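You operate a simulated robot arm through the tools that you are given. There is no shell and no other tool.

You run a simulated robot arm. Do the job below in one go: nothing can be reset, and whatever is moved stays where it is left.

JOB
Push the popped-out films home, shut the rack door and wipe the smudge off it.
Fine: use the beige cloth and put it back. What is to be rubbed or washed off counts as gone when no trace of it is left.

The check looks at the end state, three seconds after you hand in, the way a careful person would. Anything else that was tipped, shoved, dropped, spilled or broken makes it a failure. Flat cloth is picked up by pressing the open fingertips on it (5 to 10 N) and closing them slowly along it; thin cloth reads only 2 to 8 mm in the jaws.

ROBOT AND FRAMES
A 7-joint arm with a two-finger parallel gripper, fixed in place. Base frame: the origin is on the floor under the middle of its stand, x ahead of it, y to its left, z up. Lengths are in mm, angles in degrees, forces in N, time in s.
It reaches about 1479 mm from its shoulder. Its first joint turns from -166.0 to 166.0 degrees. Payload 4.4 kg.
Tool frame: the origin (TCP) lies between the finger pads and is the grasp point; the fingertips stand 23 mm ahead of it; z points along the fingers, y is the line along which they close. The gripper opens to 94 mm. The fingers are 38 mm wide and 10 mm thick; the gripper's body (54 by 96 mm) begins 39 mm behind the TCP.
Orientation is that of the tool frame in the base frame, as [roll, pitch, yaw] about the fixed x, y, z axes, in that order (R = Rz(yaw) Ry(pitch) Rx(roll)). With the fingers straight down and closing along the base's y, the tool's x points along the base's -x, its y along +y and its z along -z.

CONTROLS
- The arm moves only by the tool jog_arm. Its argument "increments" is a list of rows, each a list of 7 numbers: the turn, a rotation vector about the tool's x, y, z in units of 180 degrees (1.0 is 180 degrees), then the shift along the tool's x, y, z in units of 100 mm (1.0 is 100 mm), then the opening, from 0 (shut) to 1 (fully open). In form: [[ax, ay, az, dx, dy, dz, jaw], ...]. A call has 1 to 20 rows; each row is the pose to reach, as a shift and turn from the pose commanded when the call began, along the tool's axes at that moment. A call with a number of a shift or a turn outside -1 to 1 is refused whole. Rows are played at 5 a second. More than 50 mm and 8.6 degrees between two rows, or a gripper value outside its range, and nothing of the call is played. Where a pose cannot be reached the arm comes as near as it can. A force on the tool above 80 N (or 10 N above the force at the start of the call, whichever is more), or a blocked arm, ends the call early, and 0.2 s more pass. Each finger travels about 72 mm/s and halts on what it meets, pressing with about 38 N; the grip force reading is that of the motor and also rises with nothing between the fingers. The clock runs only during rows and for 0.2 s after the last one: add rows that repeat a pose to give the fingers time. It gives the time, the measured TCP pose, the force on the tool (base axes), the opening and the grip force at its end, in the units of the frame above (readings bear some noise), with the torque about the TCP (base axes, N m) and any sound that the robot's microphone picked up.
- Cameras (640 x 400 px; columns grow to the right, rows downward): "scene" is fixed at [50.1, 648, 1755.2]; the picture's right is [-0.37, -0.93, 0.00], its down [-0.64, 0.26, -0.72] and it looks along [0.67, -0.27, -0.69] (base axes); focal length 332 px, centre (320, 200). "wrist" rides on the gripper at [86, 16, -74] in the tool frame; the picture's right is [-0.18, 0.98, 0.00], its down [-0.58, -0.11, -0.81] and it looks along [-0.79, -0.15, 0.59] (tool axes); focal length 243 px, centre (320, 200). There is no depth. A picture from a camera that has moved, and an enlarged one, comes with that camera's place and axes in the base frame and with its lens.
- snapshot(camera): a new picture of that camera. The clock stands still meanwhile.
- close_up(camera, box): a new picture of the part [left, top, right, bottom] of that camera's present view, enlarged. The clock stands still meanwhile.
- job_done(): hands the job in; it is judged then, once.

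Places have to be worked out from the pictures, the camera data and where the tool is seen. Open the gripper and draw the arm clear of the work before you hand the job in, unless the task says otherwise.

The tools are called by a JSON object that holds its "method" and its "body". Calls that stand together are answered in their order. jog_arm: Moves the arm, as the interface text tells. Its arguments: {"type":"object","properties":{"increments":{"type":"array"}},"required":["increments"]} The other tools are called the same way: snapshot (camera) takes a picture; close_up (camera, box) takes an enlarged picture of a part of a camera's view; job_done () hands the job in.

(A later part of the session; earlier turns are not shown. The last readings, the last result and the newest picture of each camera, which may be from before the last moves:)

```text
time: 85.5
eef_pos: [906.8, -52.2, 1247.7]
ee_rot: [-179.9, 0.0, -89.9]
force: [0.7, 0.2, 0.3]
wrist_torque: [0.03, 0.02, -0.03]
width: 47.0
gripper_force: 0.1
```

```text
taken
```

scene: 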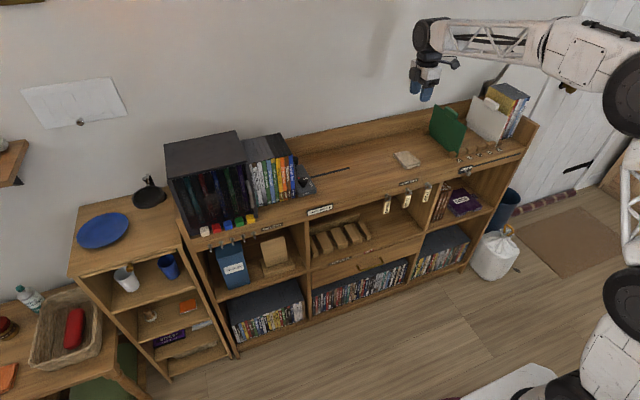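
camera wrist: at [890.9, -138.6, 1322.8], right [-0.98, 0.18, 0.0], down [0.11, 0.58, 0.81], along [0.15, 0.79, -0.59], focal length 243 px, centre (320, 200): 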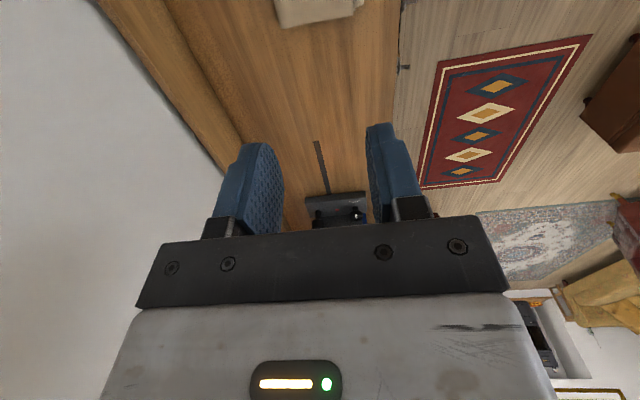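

The cloth shows at the top of the wrist view. I enlarge it to place it exactly.

{"method": "close_up", "body": {"camera": "wrist", "box": [250, 0, 390, 60]}}

{"method": "close_up", "body": {"camera": "scene", "box": [375, 135, 455, 185]}}

```text
4.57 times, centred on (320, 30) of wrist
camera zoom: at [890.9, -138.6, 1322.8], right [-0.98, 0.18, 0.0], down [0.11, 0.58, 0.81], along [0.15, 0.79, -0.59], focal length 1109 px, centre (320, 977)
```

zoom: 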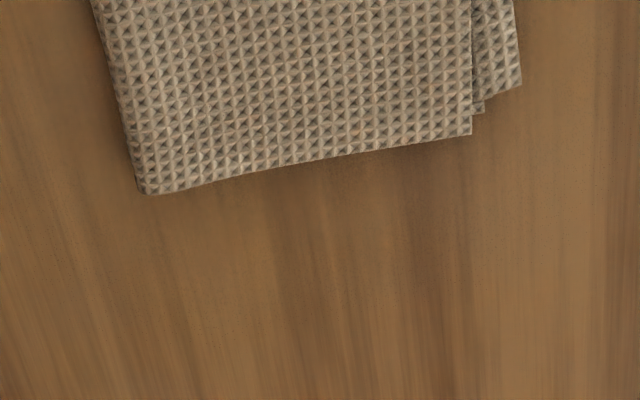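

```text
8.00 times, centred on (415, 160) of scene
camera zoom: at [50.1, 648.0, 1755.2], right [-0.37, -0.93, 0.0], down [-0.64, 0.26, -0.72], along [0.67, -0.27, -0.69], focal length 2659 px, centre (-440, 520)
```

zoom: 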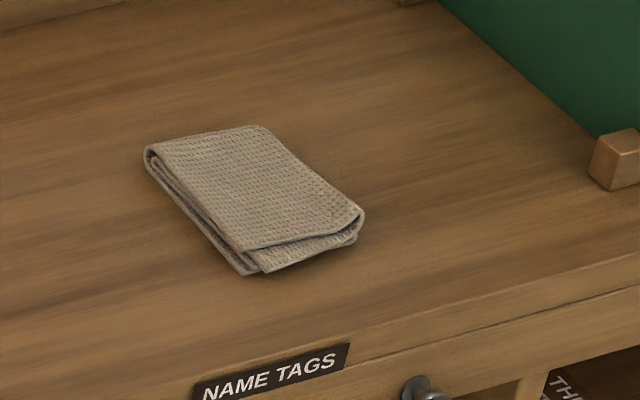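

The cloth spans about x 857–960, y -100 to -28, centre near (910, -65). I move over its centre and come down to just above it.

{"method": "jog_arm", "body": {"increments": [[0, 0, 0, 0.06, -0.03, 0.2, 0.5], [0, 0, 0, 0.128, -0.03, 0.4, 0.5], [0, 0, 0, 0.128, -0.03, 0.6, 0.5], [0, 0, 0, 0.128, -0.03, 0.8, 0.5], [0, 0, 0, 0.128, -0.03, 1.0, 0.5]]}}

{"method": "jog_arm", "body": {"increments": [[0, 0, 0, 0, 0, 0.2, 0.5], [0, 0, 0, 0, 0, 0.4, 0.5], [0, 0, 0, 0, 0, 0.6, 0.5], [0, 0, 0, 0, 0, 0.75, 0.5], [0, 0, 0, 0, 0, 0.9, 0.5], [0, 0, 0, 0, 0, 1.0, 0.5]]}}

{"method": "snapshot", "body": {"camera": "wrist"}}

{"method": "close_up", "body": {"camera": "scene", "box": [355, 95, 475, 185]}}

```text
time: 86.7
eef_pos: [908.4, -63.9, 1146.4]
ee_rot: [-180.0, -0.1, -90.0]
force: [-0.5, -0.1, -0.2]
wrist_torque: [-0.02, 0.02, 0.02]
width: 47.2
gripper_force: 0.0
```

```text
time: 88.0
eef_pos: [908.3, -63.4, 1048.1]
ee_rot: [180.0, 0.0, -89.9]
force: [-0.1, 0.5, -0.2]
wrist_torque: [0.0, -0.01, 0.0]
width: 46.9
gripper_force: 0.1
```

```text
taken
camera wrist: at [892.4, -152.2, 1123.3], right [-0.98, 0.18, 0.0], down [0.11, 0.58, 0.81], along [0.15, 0.79, -0.59], focal length 243 px, centre (320, 200)
```

wrist: 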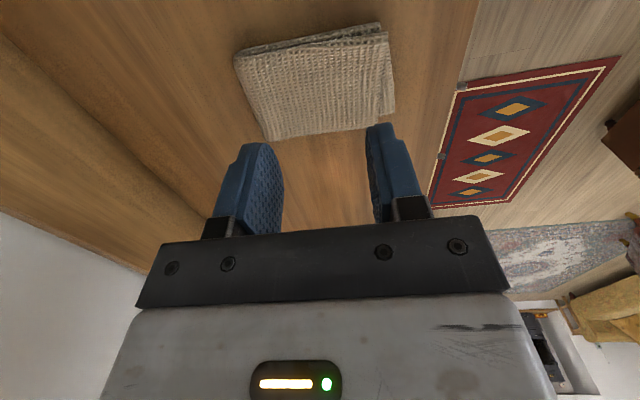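

```text
4.44 times, centred on (415, 140) of scene
camera zoom: at [50.1, 648.0, 1755.2], right [-0.37, -0.93, 0.0], down [-0.64, 0.26, -0.72], along [0.67, -0.27, -0.69], focal length 1477 px, centre (-102, 467)
```

zoom: 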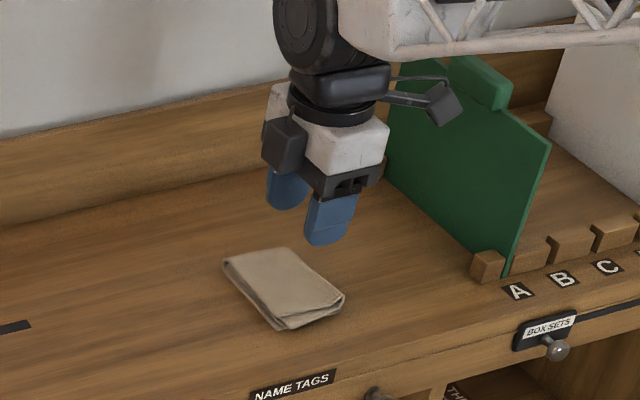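

The fingers are centred over the cloth. I go down to tip z≈980, then feel for contact in 2 mm steps.

{"method": "jog_arm", "body": {"increments": [[0, 0, 0, 0, 0, 0.1, 0.45], [0, 0, 0, 0, 0, 0.2, 0.45], [0, 0, 0, 0, 0, 0.3, 0.45], [0, 0, 0, 0, 0, 0.38, 0.45], [0, 0, 0, 0, 0, 0.42, 0.45], [0, 0, 0, 0, 0, 0.45, 0.45]]}}

{"method": "jog_arm", "body": {"increments": [[0, 0, 0, 0, 0, 0.02, 0.45], [0, 0, 0, 0, 0, 0.04, 0.45], [0, 0, 0, 0, 0, 0.04, 0.45]]}}

{"method": "snapshot", "body": {"camera": "wrist"}}

```text
time: 89.5
eef_pos: [909.3, -64.4, 1001.9]
ee_rot: [179.9, -0.1, -89.9]
force: [-0.2, 0.0, -0.8]
wrist_torque: [0.02, 0.02, -0.01]
width: 42.1
gripper_force: 0.1
```

```text
time: 90.2
eef_pos: [909.9, -64.5, 998.6]
ee_rot: [-180.0, 0.0, -89.9]
force: [-0.5, 0.8, -0.8]
wrist_torque: [-0.01, -0.01, -0.01]
width: 42.4
gripper_force: 0.2
```

```text
taken
camera wrist: at [893.1, -151.9, 1073.9], right [-0.98, 0.18, 0.0], down [0.11, 0.58, 0.81], along [0.15, 0.79, -0.59], focal length 243 px, centre (320, 200)
```

wrist: 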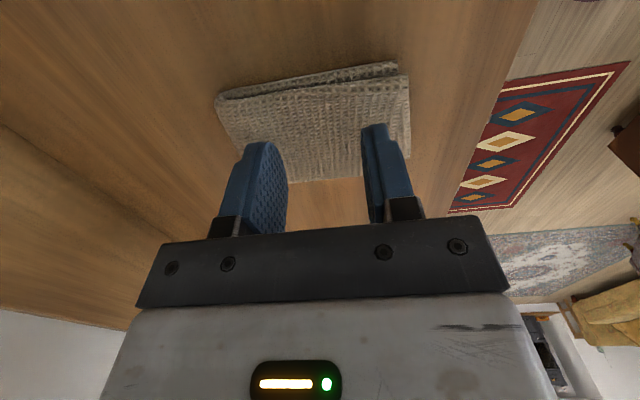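

{"method": "jog_arm", "body": {"increments": [[0, 0, 0, 0, 0, 0.02, 0.45], [0, 0, 0, 0, 0, 0.04, 0.45], [0, 0, 0, 0, 0, 0.06, 0.45], [0, 0, 0, 0, 0, 0.06, 0.45]]}}

{"method": "close_up", "body": {"camera": "wrist", "box": [200, 50, 440, 230]}}

{"method": "close_up", "body": {"camera": "scene", "box": [365, 110, 455, 180]}}

```text
time: 91.2
eef_pos: [911.4, -64.6, 996.1]
ee_rot: [-179.9, 0.0, -90.0]
force: [1.7, 0.6, 39.7]
wrist_torque: [0.08, 0.51, 0.03]
width: 42.4
gripper_force: 0.0
```

```text
2.22 times, centred on (320, 140) of wrist
camera zoom: at [893.7, -152.1, 1071.4], right [-0.98, 0.18, 0.0], down [0.1, 0.58, 0.81], along [0.15, 0.79, -0.59], focal length 539 px, centre (320, 333)
```

zoom: 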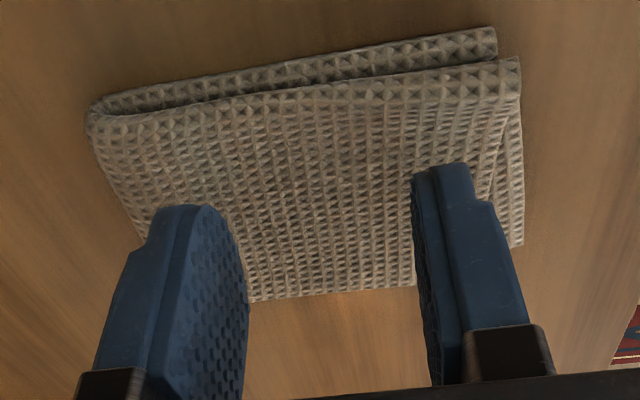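

```text
5.71 times, centred on (410, 145) of scene
camera zoom: at [50.1, 648.0, 1755.2], right [-0.37, -0.93, 0.0], down [-0.64, 0.26, -0.72], along [0.67, -0.27, -0.69], focal length 1900 px, centre (-194, 514)
```

zoom: 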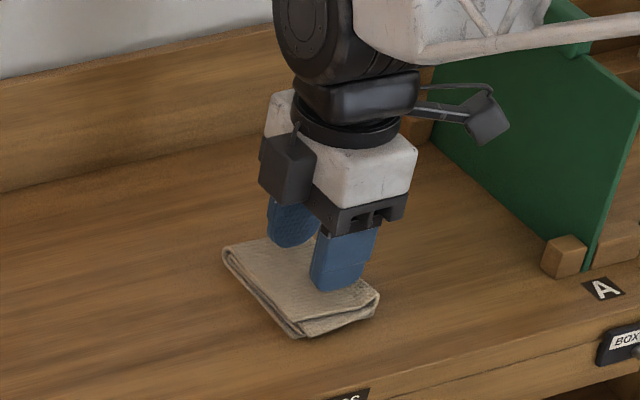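

Contact: 40 N is too much, so I ease off by about 3 mm to get 5–10 N before closing.

{"method": "jog_arm", "body": {"increments": [[0, 0, 0, 0, 0, -0.01, 0.45], [0, 0, 0, 0, 0, -0.02, 0.45], [0, 0, 0, 0, 0, -0.028, 0.45], [0, 0, 0, 0, 0, -0.028, 0.45]]}}

```text
time: 92.2
eef_pos: [910.1, -63.7, 997.0]
ee_rot: [180.0, -0.1, -89.9]
force: [1.7, 0.9, 35.6]
wrist_torque: [0.01, 0.13, 0.06]
width: 42.4
gripper_force: 0.0
```

{"method": "jog_arm", "body": {"increments": [[0, 0, 0, 0, 0, -0.01, 0.45], [0, 0, 0, 0, 0, -0.01, 0.45]]}}

{"method": "jog_arm", "body": {"increments": [[0, 0, 0, 0, 0, -0.01, 0.45], [0, 0, 0, 0, 0, -0.01, 0.45]]}}

```text
time: 92.8
eef_pos: [909.9, -64.2, 995.3]
ee_rot: [180.0, 0.1, -89.9]
force: [-1.6, 2.4, 23.5]
wrist_torque: [0.07, -0.05, 0.03]
width: 42.1
gripper_force: 0.0
```

```text
time: 93.5
eef_pos: [909.6, -64.8, 996.1]
ee_rot: [179.9, 0.0, -90.0]
force: [-2.5, -0.7, 11.2]
wrist_torque: [0.06, 0.03, 0.02]
width: 42.2
gripper_force: 0.0
```

11 N now. I ease a further 0.3 mm and close slowly along the cloth.

{"method": "jog_arm", "body": {"increments": [[0, 0, 0, 0, 0, -0.003, 0.44], [0, 0, 0, 0, 0, -0.003, 0.42], [0, 0, 0, 0, 0, -0.003, 0.4], [0, 0, 0, 0, 0, -0.003, 0.38], [0, 0, 0, 0, 0, -0.003, 0.36], [0, 0, 0, 0, 0, -0.003, 0.34], [0, 0, 0, 0, 0, -0.003, 0.32], [0, 0, 0, 0, 0, -0.003, 0.3], [0, 0, 0, 0, 0, -0.003, 0.28], [0, 0, 0, 0, 0, -0.003, 0.26]]}}

{"method": "close_up", "body": {"camera": "wrist", "box": [200, 50, 440, 230]}}

```text
time: 95.7
eef_pos: [910.3, -64.8, 998.5]
ee_rot: [-180.0, 0.0, -89.9]
force: [0.1, -0.9, -0.2]
wrist_torque: [0.03, 0.04, 0.01]
width: 24.3
gripper_force: 0.0
```

```text
2.22 times, centred on (320, 140) of wrist
camera zoom: at [893.9, -151.7, 1073.4], right [-0.98, 0.18, 0.0], down [0.11, 0.58, 0.81], along [0.15, 0.79, -0.59], focal length 539 px, centre (320, 333)
```

zoom: 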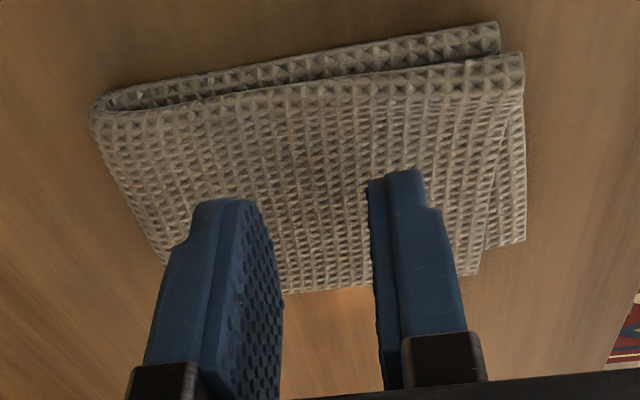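

The pressure was lost and the cloth wasn't gathered. I reopen, press again to about 10 N, and close in shorter steps with force checks.

{"method": "jog_arm", "body": {"increments": [[0, 0, 0, 0, 0, -0.03, 0.35], [0, 0, 0, 0, 0, -0.03, 0.45], [0, 0, 0, 0, 0, -0.03, 0.45], [0, 0, 0, 0, 0, 0, 0.45], [0, 0, 0, 0, 0, 0.005, 0.45], [0, 0, 0, 0, 0, 0.005, 0.45]]}}

{"method": "jog_arm", "body": {"increments": [[0, 0, 0, 0, 0, 0.005, 0.45], [0, 0, 0, 0, 0, 0.005, 0.45]]}}

```text
time: 97.0
eef_pos: [910.7, -64.0, 998.7]
ee_rot: [-180.0, 0.0, -89.9]
force: [-1.0, 0.2, 0.0]
wrist_torque: [-0.01, -0.02, 0.0]
width: 42.5
gripper_force: 0.0
```

```text
time: 97.7
eef_pos: [911.4, -64.7, 997.0]
ee_rot: [180.0, -0.1, -89.9]
force: [1.1, -2.1, 2.9]
wrist_torque: [-0.05, 0.05, 0.05]
width: 42.4
gripper_force: 0.4
```

{"method": "jog_arm", "body": {"increments": [[0, 0, 0, 0, 0, 0.005, 0.45], [0, 0, 0, 0, 0, 0.005, 0.45]]}}

```text
time: 98.2
eef_pos: [911.8, -64.6, 996.6]
ee_rot: [-179.9, 0.0, -89.9]
force: [-0.9, -0.3, 7.1]
wrist_torque: [0.02, 0.0, 0.01]
width: 42.4
gripper_force: 0.6
```

Pressing at 7 N now. I close a little (42 → 36 mm) while adding a touch of pressure, then read the force.

{"method": "jog_arm", "body": {"increments": [[0, 0, 0, 0, 0, 0.002, 0.435], [0, 0, 0, 0, 0, 0.002, 0.42], [0, 0, 0, 0, 0, 0.003, 0.405], [0, 0, 0, 0, 0, 0.003, 0.39]]}}

{"method": "close_up", "body": {"camera": "wrist", "box": [200, 50, 440, 230]}}

```text
time: 99.2
eef_pos: [911.2, -63.6, 996.8]
ee_rot: [-179.9, -0.1, -89.9]
force: [0.7, -2.6, 10.4]
wrist_torque: [-0.02, 0.07, 0.01]
width: 38.8
gripper_force: 3.2
```

```text
2.22 times, centred on (320, 140) of wrist
camera zoom: at [894.4, -151.0, 1071.9], right [-0.98, 0.18, 0.0], down [0.11, 0.58, 0.81], along [0.15, 0.79, -0.59], focal length 539 px, centre (320, 333)
```

zoom: 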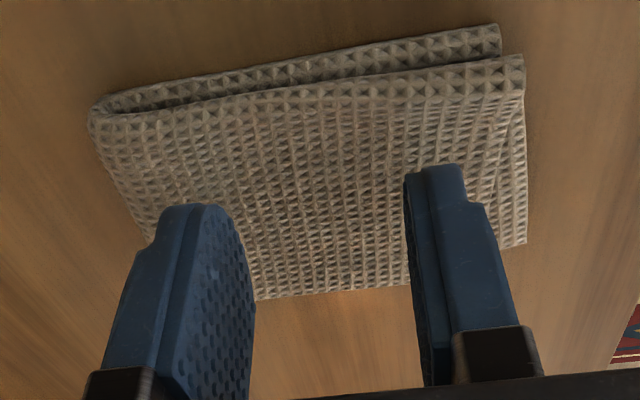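

10 N with the cloth now resisting the fingers (grip 3 N): it grips. I continue closing slowly at the same height.

{"method": "jog_arm", "body": {"increments": [[0, 0, 0, 0, 0, 0, 0.375], [0, 0, 0, 0, 0, 0, 0.36], [0, 0, 0, 0, 0, 0, 0.345], [0, 0, 0, 0, 0, 0, 0.33], [0, 0, 0, 0, 0, 0, 0.315]]}}

{"method": "close_up", "body": {"camera": "wrist", "box": [200, 50, 440, 230]}}

```text
time: 100.5
eef_pos: [912.0, -63.8, 997.0]
ee_rot: [180.0, 0.0, -89.9]
force: [-0.5, 0.4, 15.3]
wrist_torque: [-0.01, 0.1, 0.0]
width: 33.5
gripper_force: 4.5
```

```text
2.22 times, centred on (320, 140) of wrist
camera zoom: at [894.3, -151.1, 1071.8], right [-0.98, 0.18, 0.0], down [0.11, 0.58, 0.81], along [0.15, 0.79, -0.59], focal length 539 px, centre (320, 333)
```

zoom: 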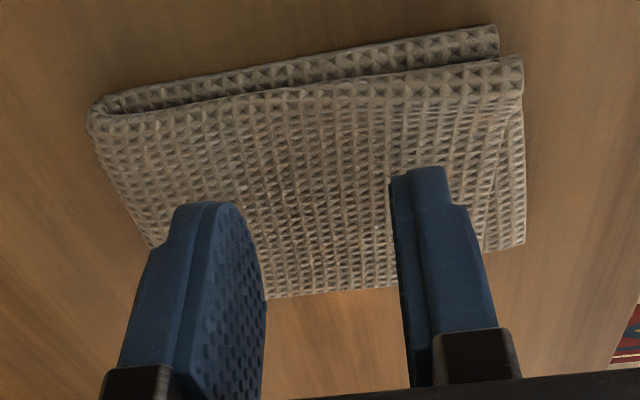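

{"method": "jog_arm", "body": {"increments": [[0, 0, 0, 0, 0, -0.003, 0.3], [0, 0, 0, 0, 0, -0.004, 0.28], [0, 0, 0, 0, 0, -0.004, 0.26], [0, 0, 0, 0, 0, -0.004, 0.24], [0, 0, 0, 0, 0, -0.004, 0.22]]}}

{"method": "close_up", "body": {"camera": "wrist", "box": [200, 50, 440, 230]}}

```text
time: 101.7
eef_pos: [909.8, -64.4, 996.9]
ee_rot: [179.9, 0.0, -89.9]
force: [1.3, -1.7, 6.6]
wrist_torque: [0.06, -0.01, 0.01]
width: 22.6
gripper_force: 1.8
```

```text
2.22 times, centred on (320, 140) of wrist
camera zoom: at [894.4, -151.5, 1072.1], right [-0.98, 0.18, 0.0], down [0.11, 0.58, 0.81], along [0.15, 0.79, -0.59], focal length 539 px, centre (320, 333)
```

zoom: 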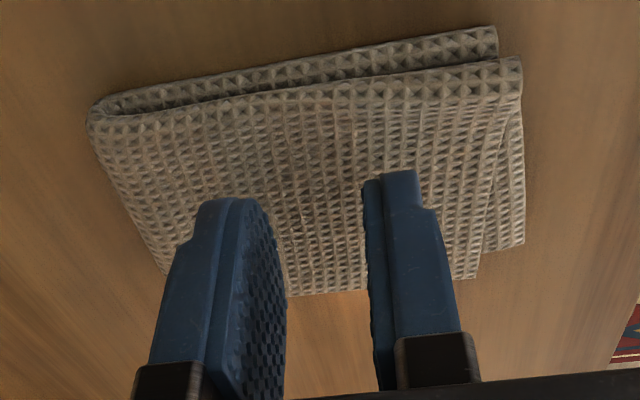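

The force is 6.6 N; I keep closing with slightly more pressure.

{"method": "jog_arm", "body": {"increments": [[0, 0, 0, 0, 0, 0.001, 0.205], [0, 0, 0, 0, 0, 0.002, 0.19], [0, 0, 0, 0, 0, 0.002, 0.175], [0, 0, 0, 0, 0, 0.002, 0.16], [0, 0, 0, 0, 0, 0.002, 0.145], [0, 0, 0, 0, 0, 0.002, 0.13]]}}

{"method": "close_up", "body": {"camera": "wrist", "box": [200, 50, 440, 230]}}

```text
time: 103.0
eef_pos: [910.3, -65.8, 996.4]
ee_rot: [-180.0, -0.1, -90.0]
force: [1.0, -0.1, 4.5]
wrist_torque: [0.01, -0.01, 0.01]
width: 13.5
gripper_force: 1.2
```

```text
2.22 times, centred on (320, 140) of wrist
camera zoom: at [893.9, -152.2, 1072.2], right [-0.98, 0.18, 0.0], down [0.11, 0.58, 0.81], along [0.15, 0.79, -0.59], focal length 539 px, centre (320, 333)
```

zoom: 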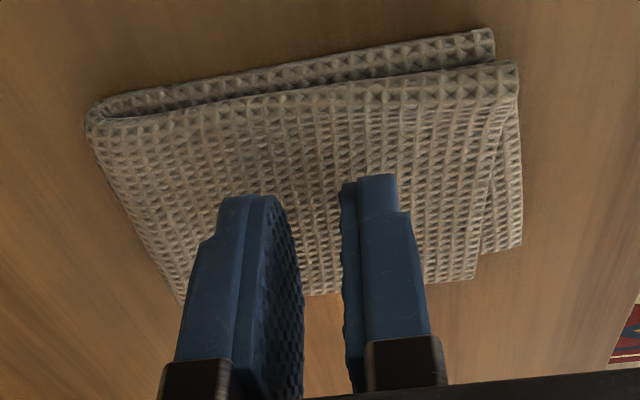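

Force fell to 4.5 N, so I add 0.3–0.4 mm and close on.

{"method": "jog_arm", "body": {"increments": [[0, 0, 0, 0, 0, 0.003, 0.12], [0, 0, 0, 0, 0, 0.004, 0.105], [0, 0, 0, 0, 0, 0.004, 0.09], [0, 0, 0, 0, 0, 0.004, 0.075], [0, 0, 0, 0, 0, 0.004, 0.06]]}}

{"method": "close_up", "body": {"camera": "wrist", "box": [200, 50, 440, 230]}}

```text
time: 104.2
eef_pos: [910.1, -63.4, 995.8]
ee_rot: [-180.0, -0.1, -89.9]
force: [1.9, -1.5, 12.1]
wrist_torque: [0.03, -0.08, 0.01]
width: 8.7
gripper_force: 3.9
```

```text
2.22 times, centred on (320, 140) of wrist
camera zoom: at [893.7, -151.7, 1071.9], right [-0.98, 0.18, 0.0], down [0.11, 0.58, 0.81], along [0.15, 0.79, -0.59], focal length 539 px, centre (320, 333)
```

zoom: 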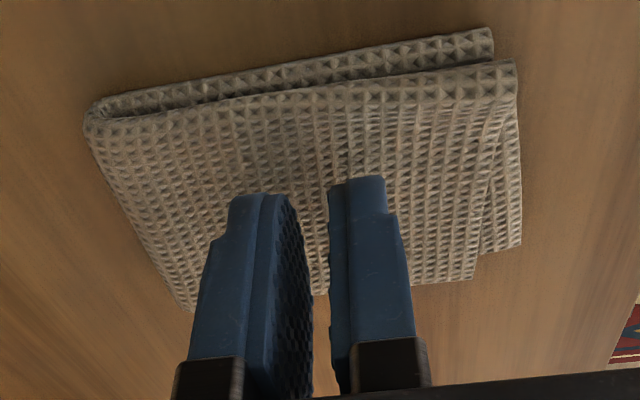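

Width 8.7 mm with some resistance; I close the rest of the way at this pressure.

{"method": "jog_arm", "body": {"increments": [[0, 0, 0, 0, 0, -0.001, 0.045], [0, 0, 0, 0, 0, -0.002, 0.03], [0, 0, 0, 0, 0, -0.002, 0.015], [0, 0, 0, 0, 0, -0.002, 0], [0, 0, 0, 0, 0, -0.002, 0], [0, 0, 0, 0, 0, -0.002, 0]]}}

{"method": "close_up", "body": {"camera": "wrist", "box": [200, 50, 440, 230]}}

```text
time: 105.7
eef_pos: [909.9, -64.1, 995.5]
ee_rot: [180.0, 0.0, -89.9]
force: [2.2, 0.4, 10.2]
wrist_torque: [0.04, -0.07, -0.02]
width: 0.3
gripper_force: 38.0
```

```text
2.22 times, centred on (320, 140) of wrist
camera zoom: at [894.3, -151.7, 1071.9], right [-0.98, 0.18, 0.0], down [0.11, 0.58, 0.81], along [0.15, 0.79, -0.59], focal length 539 px, centre (320, 333)
```

zoom: 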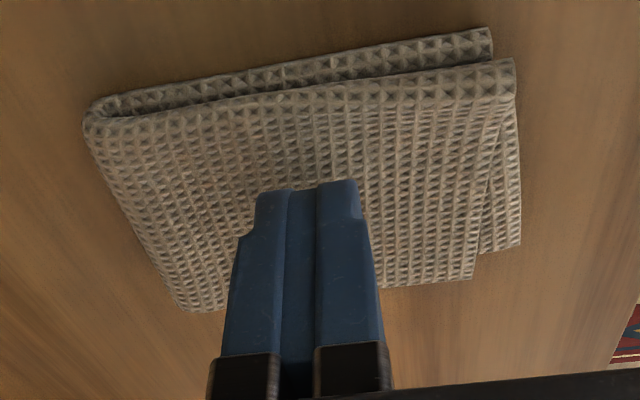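

The jaws closed to 0.3 mm: the fingers slid over the cloth. I lift slightly and look at its state; next I'll try with a wider opening, so the cloth buckles up between the tips more readily.

{"method": "jog_arm", "body": {"increments": [[0, 0, 0, 0, 0, -0.1, 0], [0, 0, 0, 0, 0, -0.2, 0.3], [0, 0, 0, 0, 0, -0.3, 0.6], [0, 0, 0, 0, 0, -0.3, 0.76], [0, 0, 0, 0, 0, -0.3, 0.76]]}}

{"method": "close_up", "body": {"camera": "wrist", "box": [180, 0, 460, 230]}}

{"method": "close_up", "body": {"camera": "scene", "box": [365, 110, 455, 180]}}

```text
time: 106.8
eef_pos: [911.5, -64.7, 1025.5]
ee_rot: [179.9, -0.1, -89.8]
force: [0.1, 0.1, 0.0]
wrist_torque: [-0.02, 0.01, -0.03]
width: 71.3
gripper_force: 0.1
```

```text
1.74 times, centred on (320, 115) of wrist
camera zoom: at [894.8, -151.6, 1101.4], right [-0.98, 0.18, 0.0], down [0.11, 0.58, 0.81], along [0.15, 0.79, -0.59], focal length 422 px, centre (320, 348)
```

zoom: 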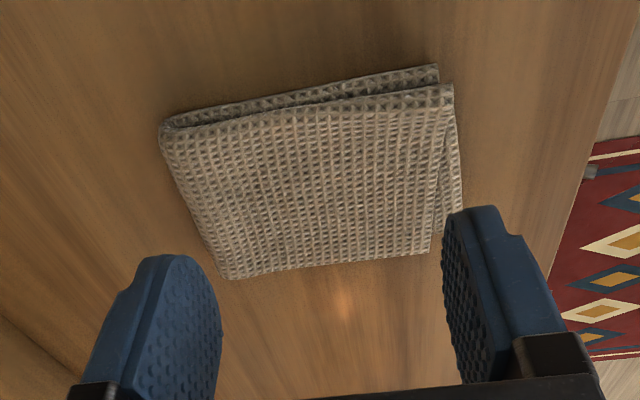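

```text
5.71 times, centred on (410, 145) of scene
camera zoom: at [50.1, 648.0, 1755.2], right [-0.37, -0.93, 0.0], down [-0.64, 0.26, -0.72], along [0.67, -0.27, -0.69], focal length 1900 px, centre (-194, 514)
```

zoom: 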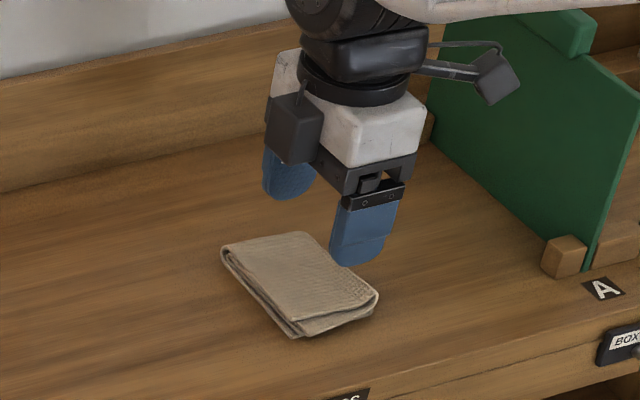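

The cloth is unchanged. I try again with a 60 mm opening and firm, steady pressure.

{"method": "jog_arm", "body": {"increments": [[0, 0, 0, 0, 0, 0.1, 0.638], [0, 0, 0, 0, 0, 0.2, 0.638], [0, 0, 0, 0, 0, 0.25, 0.638], [0, 0, 0, 0, 0, 0.28, 0.638], [0, 0, 0, 0, 0, 0.285, 0.638]]}}

{"method": "jog_arm", "body": {"increments": [[0, 0, 0, 0, 0, 0.005, 0.638], [0, 0, 0, 0, 0, 0.01, 0.638], [0, 0, 0, 0, 0, 0.01, 0.638]]}}

```text
time: 108.0
eef_pos: [911.1, -64.5, 997.9]
ee_rot: [180.0, 0.0, -89.9]
force: [0.0, -0.4, 0.2]
wrist_torque: [0.01, 0.02, 0.02]
width: 59.9
gripper_force: 0.1
```

```text
time: 108.8
eef_pos: [911.0, -65.3, 996.1]
ee_rot: [179.9, -0.1, -90.0]
force: [-0.3, -2.0, 2.2]
wrist_torque: [0.02, -0.03, 0.02]
width: 60.0
gripper_force: 0.5
```

Light contact (2 N). I add 0.7 mm for about 10 N and begin to close in 1 mm steps.

{"method": "jog_arm", "body": {"increments": [[0, 0, 0, 0, 0, 0.004, 0.638], [0, 0, 0, 0, 0, 0.007, 0.638], [0, 0, 0, 0, 0, 0.007, 0.628], [0, 0, 0, 0, 0, 0.007, 0.618], [0, 0, 0, 0, 0, 0.007, 0.608], [0, 0, 0, 0, 0, 0.007, 0.598], [0, 0, 0, 0, 0, 0.007, 0.588]]}}

{"method": "close_up", "body": {"camera": "wrist", "box": [180, 30, 460, 230]}}

```text
time: 110.5
eef_pos: [911.3, -64.6, 997.4]
ee_rot: [-179.9, 0.0, -89.9]
force: [0.0, -0.1, 9.4]
wrist_torque: [0.02, 0.06, 0.02]
width: 57.3
gripper_force: 2.1
```

```text
2.00 times, centred on (320, 130) of wrist
camera zoom: at [894.3, -151.2, 1072.0], right [-0.98, 0.18, 0.0], down [0.11, 0.58, 0.81], along [0.15, 0.79, -0.59], focal length 485 px, centre (320, 340)
```

zoom: 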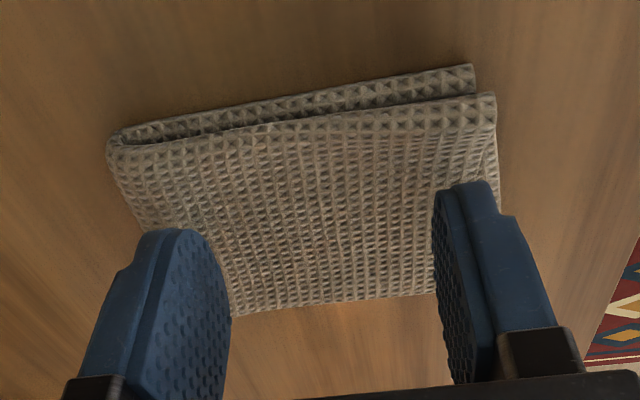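

9 N, with the tips loading the cloth along its surface. I go on closing, slowly.

{"method": "jog_arm", "body": {"increments": [[0, 0, 0, 0, 0, 0.001, 0.578], [0, 0, 0, 0, 0, 0.002, 0.568], [0, 0, 0, 0, 0, 0.002, 0.558], [0, 0, 0, 0, 0, 0.002, 0.548], [0, 0, 0, 0, 0, 0.002, 0.538], [0, 0, 0, 0, 0, 0.002, 0.528], [0, 0, 0, 0, 0, 0.002, 0.518], [0, 0, 0, 0, 0, 0.002, 0.508]]}}

{"method": "close_up", "body": {"camera": "wrist", "box": [180, 30, 460, 230]}}

```text
time: 112.2
eef_pos: [910.9, -64.6, 996.3]
ee_rot: [180.0, 0.0, -89.9]
force: [0.3, 0.3, 17.0]
wrist_torque: [0.0, 0.09, 0.02]
width: 51.9
gripper_force: 5.0
```

```text
2.00 times, centred on (320, 130) of wrist
camera zoom: at [894.2, -151.6, 1071.8], right [-0.98, 0.18, 0.0], down [0.11, 0.58, 0.81], along [0.15, 0.79, -0.59], focal length 485 px, centre (320, 340)
```

zoom: 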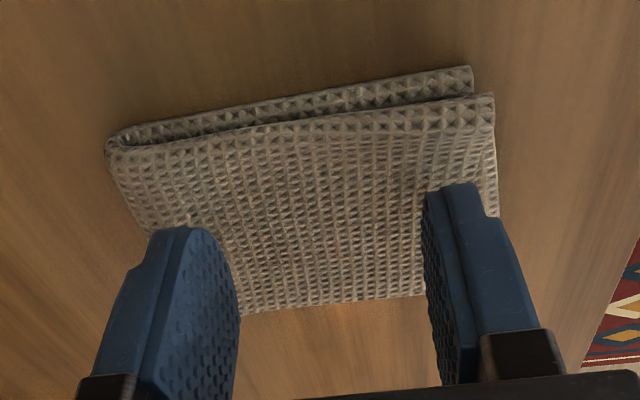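

Still sliding at 17 N without lifting a fold. I press harder, about 25–30 N, and keep closing to see if the upper layers begin to gather.

{"method": "jog_arm", "body": {"increments": [[0, 0, 0, 0, 0, 0.004, 0.508], [0, 0, 0, 0, 0, 0.008, 0.498], [0, 0, 0, 0, 0, 0.01, 0.488], [0, 0, 0, 0, 0, 0.01, 0.478], [0, 0, 0, 0, 0, 0.01, 0.468], [0, 0, 0, 0, 0, 0.01, 0.458], [0, 0, 0, 0, 0, 0.01, 0.448], [0, 0, 0, 0, 0, 0.01, 0.438]]}}

{"method": "close_up", "body": {"camera": "wrist", "box": [180, 30, 460, 230]}}

{"method": "close_up", "body": {"camera": "scene", "box": [365, 110, 455, 180]}}

```text
time: 114.0
eef_pos: [910.4, -64.3, 995.5]
ee_rot: [-179.9, 0.0, -89.9]
force: [1.7, 2.5, 44.5]
wrist_torque: [0.05, 0.34, -0.05]
width: 48.4
gripper_force: 7.9
```

```text
2.00 times, centred on (320, 130) of wrist
camera zoom: at [893.6, -151.5, 1071.3], right [-0.98, 0.18, 0.0], down [0.11, 0.58, 0.81], along [0.15, 0.79, -0.59], focal length 485 px, centre (320, 340)
```

zoom: 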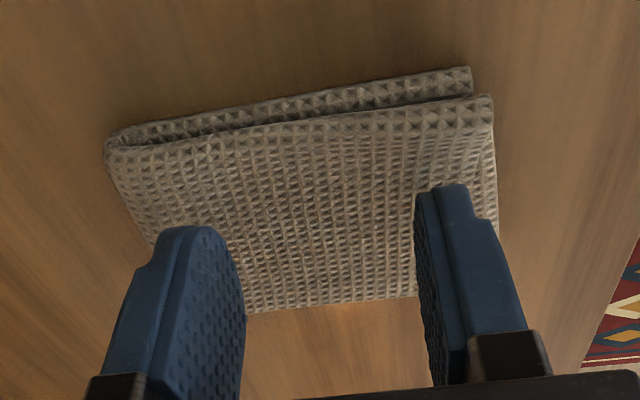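

```text
5.71 times, centred on (410, 145) of scene
camera zoom: at [50.1, 648.0, 1755.2], right [-0.37, -0.93, 0.0], down [-0.64, 0.26, -0.72], along [0.67, -0.27, -0.69], focal length 1900 px, centre (-194, 514)
```

zoom: 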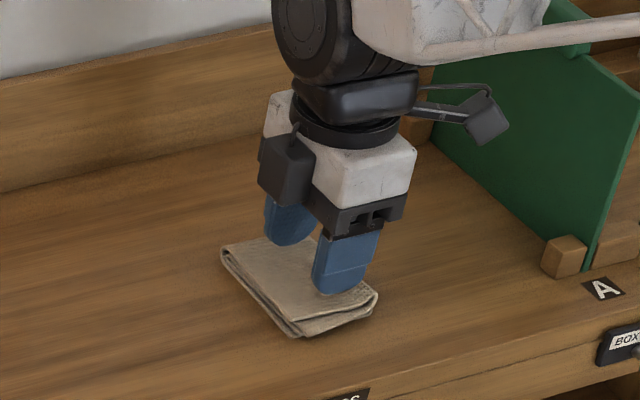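

Even at 44 N the pad keeps its shape and the tips just skid, so this folded cloth behaves as a stiff pad about 68 mm wide. I'll instead take it across its width: lift, turn to yaw 180° so the jaws close along y, and open fully.

{"method": "jog_arm", "body": {"increments": [[0, 0, 0, 0, 0, -0.02, 0.438], [0, 0, 0, 0, 0, -0.1, 0.5], [0, 0, 0, 0, 0, -0.2, 0.7], [0, 0, 0, 0, 0, -0.4, 1], [0, 0, 0, 0, 0, -0.6, 1]]}}

{"method": "jog_arm", "body": {"increments": [[0, 0, 0.04, 0, 0, 0, 1], [0, 0, 0.08, 0, 0, 0, 1], [0, 0, 0.12, 0, 0, 0, 1], [0, 0, 0.16, 0, 0, 0, 1], [0, 0, 0.2, 0, 0, 0, 1], [0, 0, 0.24, 0, 0, 0, 1], [0, 0, 0.28, 0, 0, 0, 1], [0, 0, 0.32, 0, 0, 0, 1], [0, 0, 0.36, 0, 0, 0, 1], [0, 0, 0.4, 0, 0, 0, 1], [0, 0, 0.44, 0, 0, 0, 1], [0, 0, 0.48, 0, 0, 0, 1], [0, 0, 0.5, 0, 0, 0, 1]]}}

{"method": "snapshot", "body": {"camera": "wrist"}}

{"method": "close_up", "body": {"camera": "scene", "box": [365, 110, 455, 180]}}

```text
time: 115.2
eef_pos: [910.0, -64.9, 1054.3]
ee_rot: [179.9, 0.0, -89.9]
force: [0.2, -0.2, -0.7]
wrist_torque: [0.02, 0.01, 0.03]
width: 94.0
gripper_force: 0.0
```

```text
time: 118.0
eef_pos: [910.5, -63.7, 1055.6]
ee_rot: [179.9, 0.0, -179.9]
force: [0.0, 0.7, 0.4]
wrist_torque: [0.01, 0.01, -0.01]
width: 93.9
gripper_force: 0.0
```

```text
taken
camera wrist: at [823.3, -49.5, 1130.3], right [0.18, 0.98, 0.0], down [0.58, -0.11, 0.81], along [0.79, -0.15, -0.59], focal length 243 px, centre (320, 200)
```

wrist: 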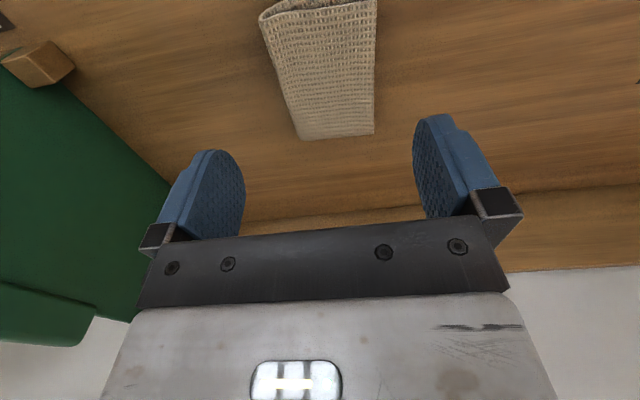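

```text
5.71 times, centred on (410, 145) of scene
camera zoom: at [50.1, 648.0, 1755.2], right [-0.37, -0.93, 0.0], down [-0.64, 0.26, -0.72], along [0.67, -0.27, -0.69], focal length 1900 px, centre (-194, 514)
```

zoom: 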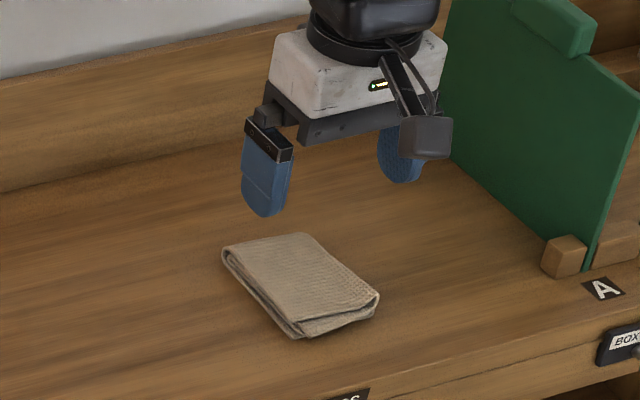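

I enlarge the cloth from this side to place its long edges exactly.

{"method": "close_up", "body": {"camera": "wrist", "box": [230, 0, 410, 150]}}

```text
2.67 times, centred on (320, 75) of wrist
camera zoom: at [823.3, -49.5, 1130.3], right [0.18, 0.98, 0.0], down [0.58, -0.11, 0.81], along [0.79, -0.15, -0.59], focal length 647 px, centre (320, 533)
```

zoom: 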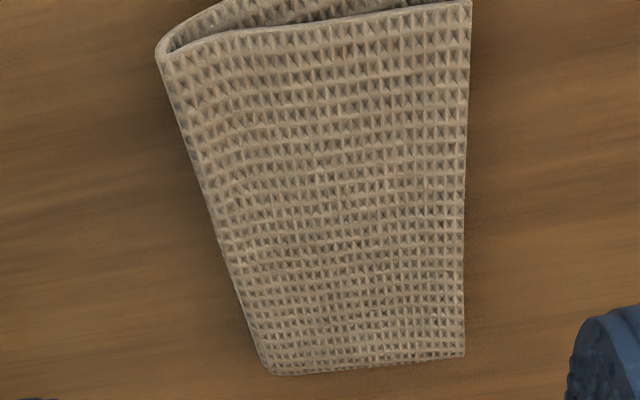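

The pad lies at x 867–955, y -90 to -29 (62 mm wide), centre (911, -60). I centre over it and lower the open jaws either side of it until the tips feel the top board.

{"method": "jog_arm", "body": {"increments": [[0, 0, 0, 0, 0.037, 0.15, 1], [0, 0, 0, 0, 0.037, 0.3, 1], [0, 0, 0, 0, 0.037, 0.45, 1], [0, 0, 0, 0, 0.037, 0.55, 1], [0, 0, 0, 0, 0.037, 0.6, 1], [0, 0, 0, 0, 0.037, 0.63, 1]]}}

{"method": "jog_arm", "body": {"increments": [[0, 0, 0, 0, 0, 0.015, 1], [0, 0, 0, 0, 0, 0.03, 1], [0, 0, 0, 0, 0, 0.03, 1]]}}

{"method": "close_up", "body": {"camera": "wrist", "box": [160, 30, 480, 230]}}

```text
time: 119.5
eef_pos: [910.0, -60.8, 990.6]
ee_rot: [180.0, -0.1, -179.9]
force: [-0.3, -0.6, -0.1]
wrist_torque: [0.01, 0.02, 0.03]
width: 94.2
gripper_force: 0.1
```

```text
time: 120.2
eef_pos: [909.9, -61.3, 987.9]
ee_rot: [180.0, 0.0, -179.9]
force: [0.9, -0.4, -0.4]
wrist_torque: [0.01, -0.04, 0.0]
width: 93.8
gripper_force: 0.0
```

```text
2.00 times, centred on (320, 130) of wrist
camera zoom: at [822.8, -45.5, 1064.2], right [0.18, 0.98, 0.0], down [0.58, -0.11, 0.81], along [0.79, -0.15, -0.59], focal length 485 px, centre (320, 340)
```

zoom: 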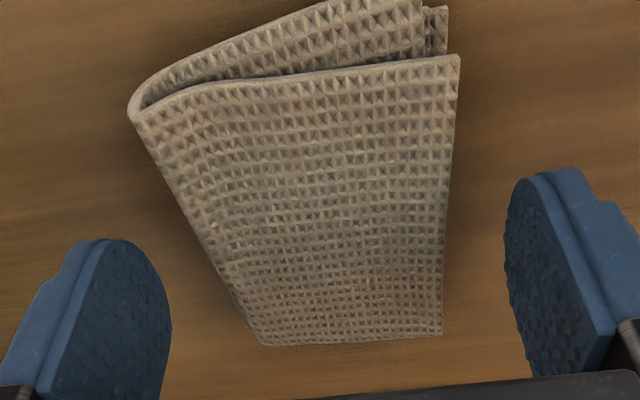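

{"method": "jog_arm", "body": {"increments": [[0, 0, 0, 0, 0, 0.015, 1], [0, 0, 0, 0, 0, 0.03, 1], [0, 0, 0, 0, 0, 0.03, 1]]}}

```text
time: 121.0
eef_pos: [910.6, -61.8, 985.8]
ee_rot: [180.0, 0.0, -179.8]
force: [-0.7, 0.3, -0.4]
wrist_torque: [-0.01, 0.0, 0.02]
width: 93.8
gripper_force: 0.1
```

Still no contact at tip z≈962; I lower another 3 mm in small steps.

{"method": "jog_arm", "body": {"increments": [[0, 0, 0, 0, 0, 0.01, 1], [0, 0, 0, 0, 0, 0.02, 1], [0, 0, 0, 0, 0, 0.03, 1], [0, 0, 0, 0, 0, 0.03, 1]]}}

```text
time: 122.0
eef_pos: [911.2, -60.7, 982.6]
ee_rot: [-179.9, 0.0, -180.0]
force: [-0.3, -0.1, 0.5]
wrist_torque: [-0.02, -0.01, -0.02]
width: 93.7
gripper_force: 0.0
```

Tips at about z 959.6 and still free. I go on down in 1 mm steps.

{"method": "jog_arm", "body": {"increments": [[0, 0, 0, 0, 0, 0.01, 1], [0, 0, 0, 0, 0, 0.02, 1], [0, 0, 0, 0, 0, 0.03, 1], [0, 0, 0, 0, 0, 0.03, 1]]}}

{"method": "close_up", "body": {"camera": "scene", "box": [365, 110, 455, 180]}}

```text
time: 123.0
eef_pos: [910.6, -61.0, 978.9]
ee_rot: [-180.0, 0.0, -179.9]
force: [-0.1, -1.1, 0.3]
wrist_torque: [0.01, 0.0, -0.04]
width: 94.2
gripper_force: 0.0
```

```text
5.71 times, centred on (410, 145) of scene
camera zoom: at [50.1, 648.0, 1755.2], right [-0.37, -0.93, 0.0], down [-0.64, 0.26, -0.72], along [0.67, -0.27, -0.69], focal length 1900 px, centre (-194, 514)
```

zoom: 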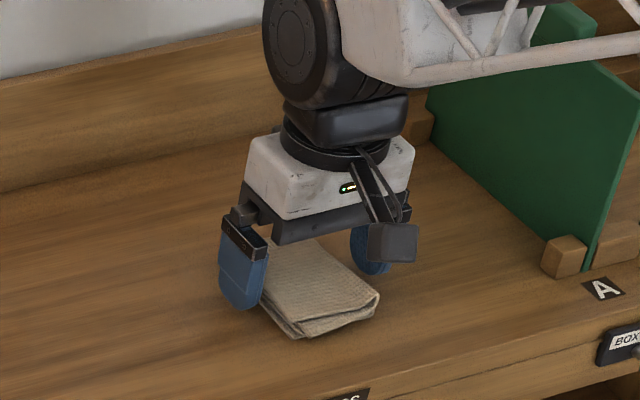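

The board is just below (tips at z≈956, pad top ≈974). I raise to tips ≈961 so the pad will stick out about 5 mm beyond the tips, and close to light contact, watching grip force and width.

{"method": "jog_arm", "body": {"increments": [[0, 0, 0, 0, 0, -0.03, 1], [0, 0, 0, 0, 0, -0.05, 0.95], [0, 0, 0, 0, 0, -0.05, 0.9], [0, 0, 0, 0, 0, -0.05, 0.85], [0, 0, 0, 0, 0, -0.05, 0.8], [0, 0, 0, 0, 0, -0.05, 0.76], [0, 0, 0, 0, 0, -0.05, 0.73], [0, 0, 0, 0, 0, -0.05, 0.7]]}}

{"method": "close_up", "body": {"camera": "wrist", "box": [160, 30, 480, 230]}}

```text
time: 124.8
eef_pos: [910.3, -61.3, 985.6]
ee_rot: [179.9, 0.1, -180.0]
force: [0.6, 0.4, -0.6]
wrist_torque: [0.01, 0.03, -0.01]
width: 66.0
gripper_force: 0.5
```

```text
2.00 times, centred on (320, 130) of wrist
camera zoom: at [823.0, -45.5, 1060.4], right [0.18, 0.98, 0.0], down [0.58, -0.11, 0.81], along [0.79, -0.15, -0.59], focal length 485 px, centre (320, 340)
```

zoom: 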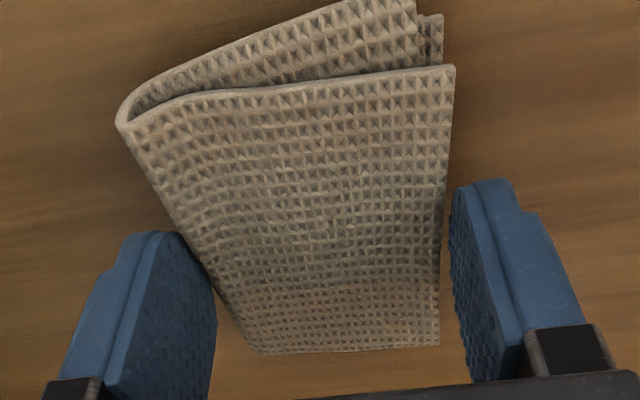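

The left finger is touching the fold; I close slowly on and watch how the pad reacts.

{"method": "jog_arm", "body": {"increments": [[0, 0, 0, 0, 0, 0, 0.685], [0, 0, 0, 0, 0, 0, 0.67], [0, 0, 0, 0, 0, 0, 0.655], [0, 0, 0, 0, 0, 0, 0.64], [0, 0, 0, 0, 0, 0, 0.625], [0, 0, 0, 0, 0, 0, 0.61]]}}

{"method": "close_up", "body": {"camera": "wrist", "box": [160, 30, 480, 230]}}

{"method": "close_up", "body": {"camera": "scene", "box": [365, 110, 455, 180]}}

```text
time: 126.2
eef_pos: [910.6, -60.6, 984.5]
ee_rot: [180.0, 0.1, -179.9]
force: [-0.5, 0.0, 0.4]
wrist_torque: [-0.02, -0.02, -0.02]
width: 64.2
gripper_force: 38.1
```

```text
2.00 times, centred on (320, 130) of wrist
camera zoom: at [823.0, -45.5, 1060.4], right [0.18, 0.98, 0.0], down [0.58, -0.11, 0.81], along [0.79, -0.15, -0.59], focal length 485 px, centre (320, 340)
```

zoom: 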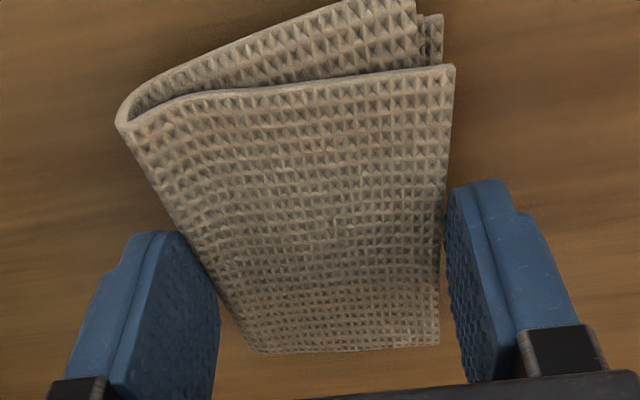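

```text
5.71 times, centred on (410, 145) of scene
camera zoom: at [50.1, 648.0, 1755.2], right [-0.37, -0.93, 0.0], down [-0.64, 0.26, -0.72], along [0.67, -0.27, -0.69], focal length 1900 px, centre (-194, 514)
```

zoom: 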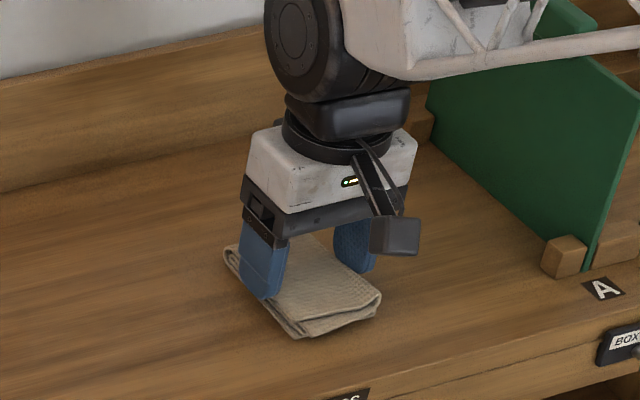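

The jaws stopped at 64.2 mm with full grip: the pad is held firmly, sticking out about 6 mm beyond the tips. I note the spot (TCP 910.5, -61, 984.5, yaw 180) for putting it back, and lift.

{"method": "jog_arm", "body": {"increments": [[0, 0, 0, 0, 0, -0.03, 0.6], [0, 0, 0, 0, 0, -0.1, 0.6], [0, 0, 0, 0, 0, -0.2, 0.6], [0, 0, 0, 0, 0, -0.35, 0.6], [0, 0, 0, 0, 0, -0.5, 0.6], [0, 0, 0, 0, 0, -0.7, 0.6], [0, 0, 0, 0, 0, -0.9, 0.6]]}}

{"method": "snapshot", "body": {"camera": "wrist"}}

{"method": "close_up", "body": {"camera": "scene", "box": [355, 80, 475, 180]}}

```text
time: 127.8
eef_pos: [910.6, -62.0, 1073.9]
ee_rot: [-180.0, -0.1, -179.9]
force: [0.9, -0.3, 0.0]
wrist_torque: [0.04, -0.02, -0.01]
width: 63.9
gripper_force: 37.8
```

```text
taken
camera wrist: at [823.5, -46.5, 1149.8], right [0.18, 0.98, 0.0], down [0.58, -0.11, 0.81], along [0.79, -0.15, -0.59], focal length 243 px, centre (320, 200)
```

wrist: 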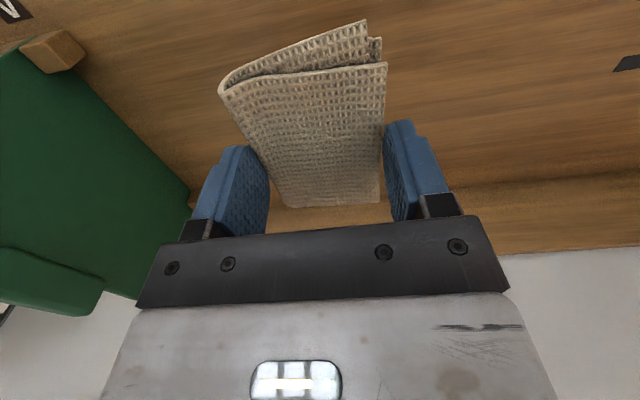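

```text
4.00 times, centred on (415, 130) of scene
camera zoom: at [50.1, 648.0, 1755.2], right [-0.37, -0.93, 0.0], down [-0.64, 0.26, -0.72], along [0.67, -0.27, -0.69], focal length 1330 px, centre (-60, 480)
```

zoom: 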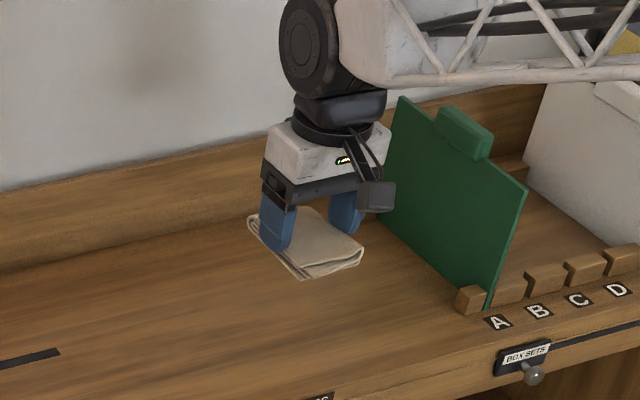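

The cloth pad lifts cleanly with the gripper. I raise it and carry it back towards the rack, at z≈1290.

{"method": "jog_arm", "body": {"increments": [[0, 0, 0, 0, 0, -0.2, 0.6], [0, 0, 0, 0, 0, -0.4, 0.6], [0, 0, 0, 0, 0, -0.6, 0.6], [0, 0, 0, 0, 0, -0.8, 0.6], [0, 0, 0, 0, 0, -1.0, 0.6]]}}

{"method": "jog_arm", "body": {"increments": [[0, 0, 0, 0, 0, -0.2, 0.6], [0, 0, 0, 0, 0, -0.4, 0.6], [0, 0, 0, 0, 0, -0.6, 0.6], [0, 0, 0, 0, 0, -0.8, 0.6], [0, 0, 0, 0, 0, -1.0, 0.6]]}}

{"method": "jog_arm", "body": {"increments": [[0, 0, 0, 0.1, 0.2, 0, 0.6], [0, 0, 0, 0.2, 0.4, 0, 0.6], [0, 0, 0, 0.3, 0.6, 0, 0.6], [0, 0, 0, 0.4, 0.8, 0, 0.6], [0, 0, 0, 0.5, 1.0, 0, 0.6]]}}

{"method": "jog_arm", "body": {"increments": [[0, 0, 0, 0.1, 0.2, 0, 0.6], [0, 0, 0, 0.2, 0.4, 0, 0.6], [0, 0, 0, 0.3, 0.6, 0, 0.6], [0, 0, 0, 0.4, 0.8, 0, 0.6], [0, 0, 0, 0.5, 1.0, 0, 0.6]]}}

{"method": "jog_arm", "body": {"increments": [[0, 0, 0, 0.1, 0.2, 0, 0.6], [0, 0, 0, 0.2, 0.4, 0, 0.6], [0, 0, 0, 0.3, 0.6, 0, 0.6], [0, 0, 0, 0.4, 0.8, 0, 0.6], [0, 0, 0, 0.5, 1.0, 0, 0.6]]}}

{"method": "snapshot", "body": {"camera": "scene"}}

```text
time: 129.1
eef_pos: [908.4, -61.5, 1175.2]
ee_rot: [180.0, -0.1, -179.9]
force: [-0.3, 0.6, -0.4]
wrist_torque: [0.0, 0.0, -0.02]
width: 63.8
gripper_force: 38.3
```

```text
time: 130.2
eef_pos: [911.6, -58.6, 1275.4]
ee_rot: [-180.0, -0.1, -179.9]
force: [-0.3, 0.1, -0.7]
wrist_torque: [-0.03, 0.0, 0.01]
width: 63.9
gripper_force: 37.7
```

```text
time: 131.4
eef_pos: [861.7, 38.9, 1275.4]
ee_rot: [180.0, -0.2, -179.9]
force: [1.0, -0.1, -0.4]
wrist_torque: [0.01, -0.02, -0.01]
width: 64.0
gripper_force: 38.0
```

```text
time: 132.7
eef_pos: [809.9, 137.5, 1273.8]
ee_rot: [179.9, 0.1, -179.9]
force: [1.1, -0.4, 0.5]
wrist_torque: [0.03, -0.02, 0.03]
width: 64.0
gripper_force: 38.0
```

```text
time: 133.8
eef_pos: [760.3, 239.7, 1274.6]
ee_rot: [180.0, 0.0, -179.9]
force: [-0.4, -0.2, -0.5]
wrist_torque: [0.0, -0.02, 0.0]
width: 64.2
gripper_force: 38.0
```

```text
taken
```

scene: 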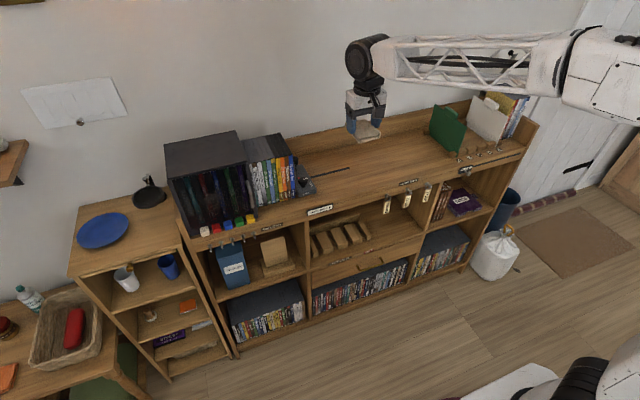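

{"method": "jog_arm", "body": {"increments": [[0, 0, 0, 0.12, 0.2, 0, 0.6], [0, 0, 0, 0.24, 0.4, 0, 0.6], [0, 0, 0, 0.36, 0.6, 0, 0.6], [0, 0, 0, 0.48, 0.8, 0, 0.6], [0, 0, 0, 0.6, 1.0, 0, 0.6]]}}

{"method": "jog_arm", "body": {"increments": [[0, 0, 0, 0.14, 0.2, -0.1, 0.6], [0, 0, 0, 0.28, 0.4, -0.2, 0.6], [0, 0, 0, 0.42, 0.6, -0.3, 0.6], [0, 0, 0, 0.56, 0.8, -0.3, 0.6], [0, 0, 0, 0.7, 1.0, -0.3, 0.6]]}}

{"method": "jog_arm", "body": {"increments": [[0, 0, -0.03, 0.1, 0.2, 0, 0.6], [0, 0, -0.06, 0.2, 0.4, 0, 0.6], [0, 0, -0.1, 0.3, 0.6, 0, 0.6], [0, 0, -0.14, 0.4, 0.8, 0, 0.6], [0, 0, -0.18, 0.5, 1.0, 0, 0.6], [0, 0, -0.22, 0.6, 1.0, 0, 0.6], [0, 0, -0.26, 0.7, 1.0, 0, 0.6], [0, 0, -0.3, 0.8, 1.0, 0, 0.6], [0, 0, -0.34, 0.9, 1.0, 0, 0.6], [0, 0, -0.38, 1.0, 1.0, 0, 0.6], [0, 0, -0.42, 1.0, 1.0, 0, 0.6], [0, 0, -0.46, 1.0, 1.0, 0, 0.6], [0, 0, -0.5, 1.0, 1.0, 0, 0.6]]}}

```text
time: 135.1
eef_pos: [698.7, 338.8, 1274.6]
ee_rot: [-180.0, -0.1, -179.9]
force: [-0.6, -0.1, 0.6]
wrist_torque: [-0.02, -0.01, 0.0]
width: 64.1
gripper_force: 38.1
```

```text
time: 136.2
eef_pos: [630.4, 437.7, 1303.6]
ee_rot: [-179.9, -0.1, -179.8]
force: [-0.4, 1.8, 0.0]
wrist_torque: [0.03, -0.04, 0.0]
width: 64.0
gripper_force: 37.6
```

```text
time: 139.1
eef_pos: [529.0, 538.6, 1305.1]
ee_rot: [179.9, 0.1, -89.9]
force: [0.3, -0.2, -0.5]
wrist_torque: [0.01, 0.0, 0.02]
width: 63.9
gripper_force: 38.1
```

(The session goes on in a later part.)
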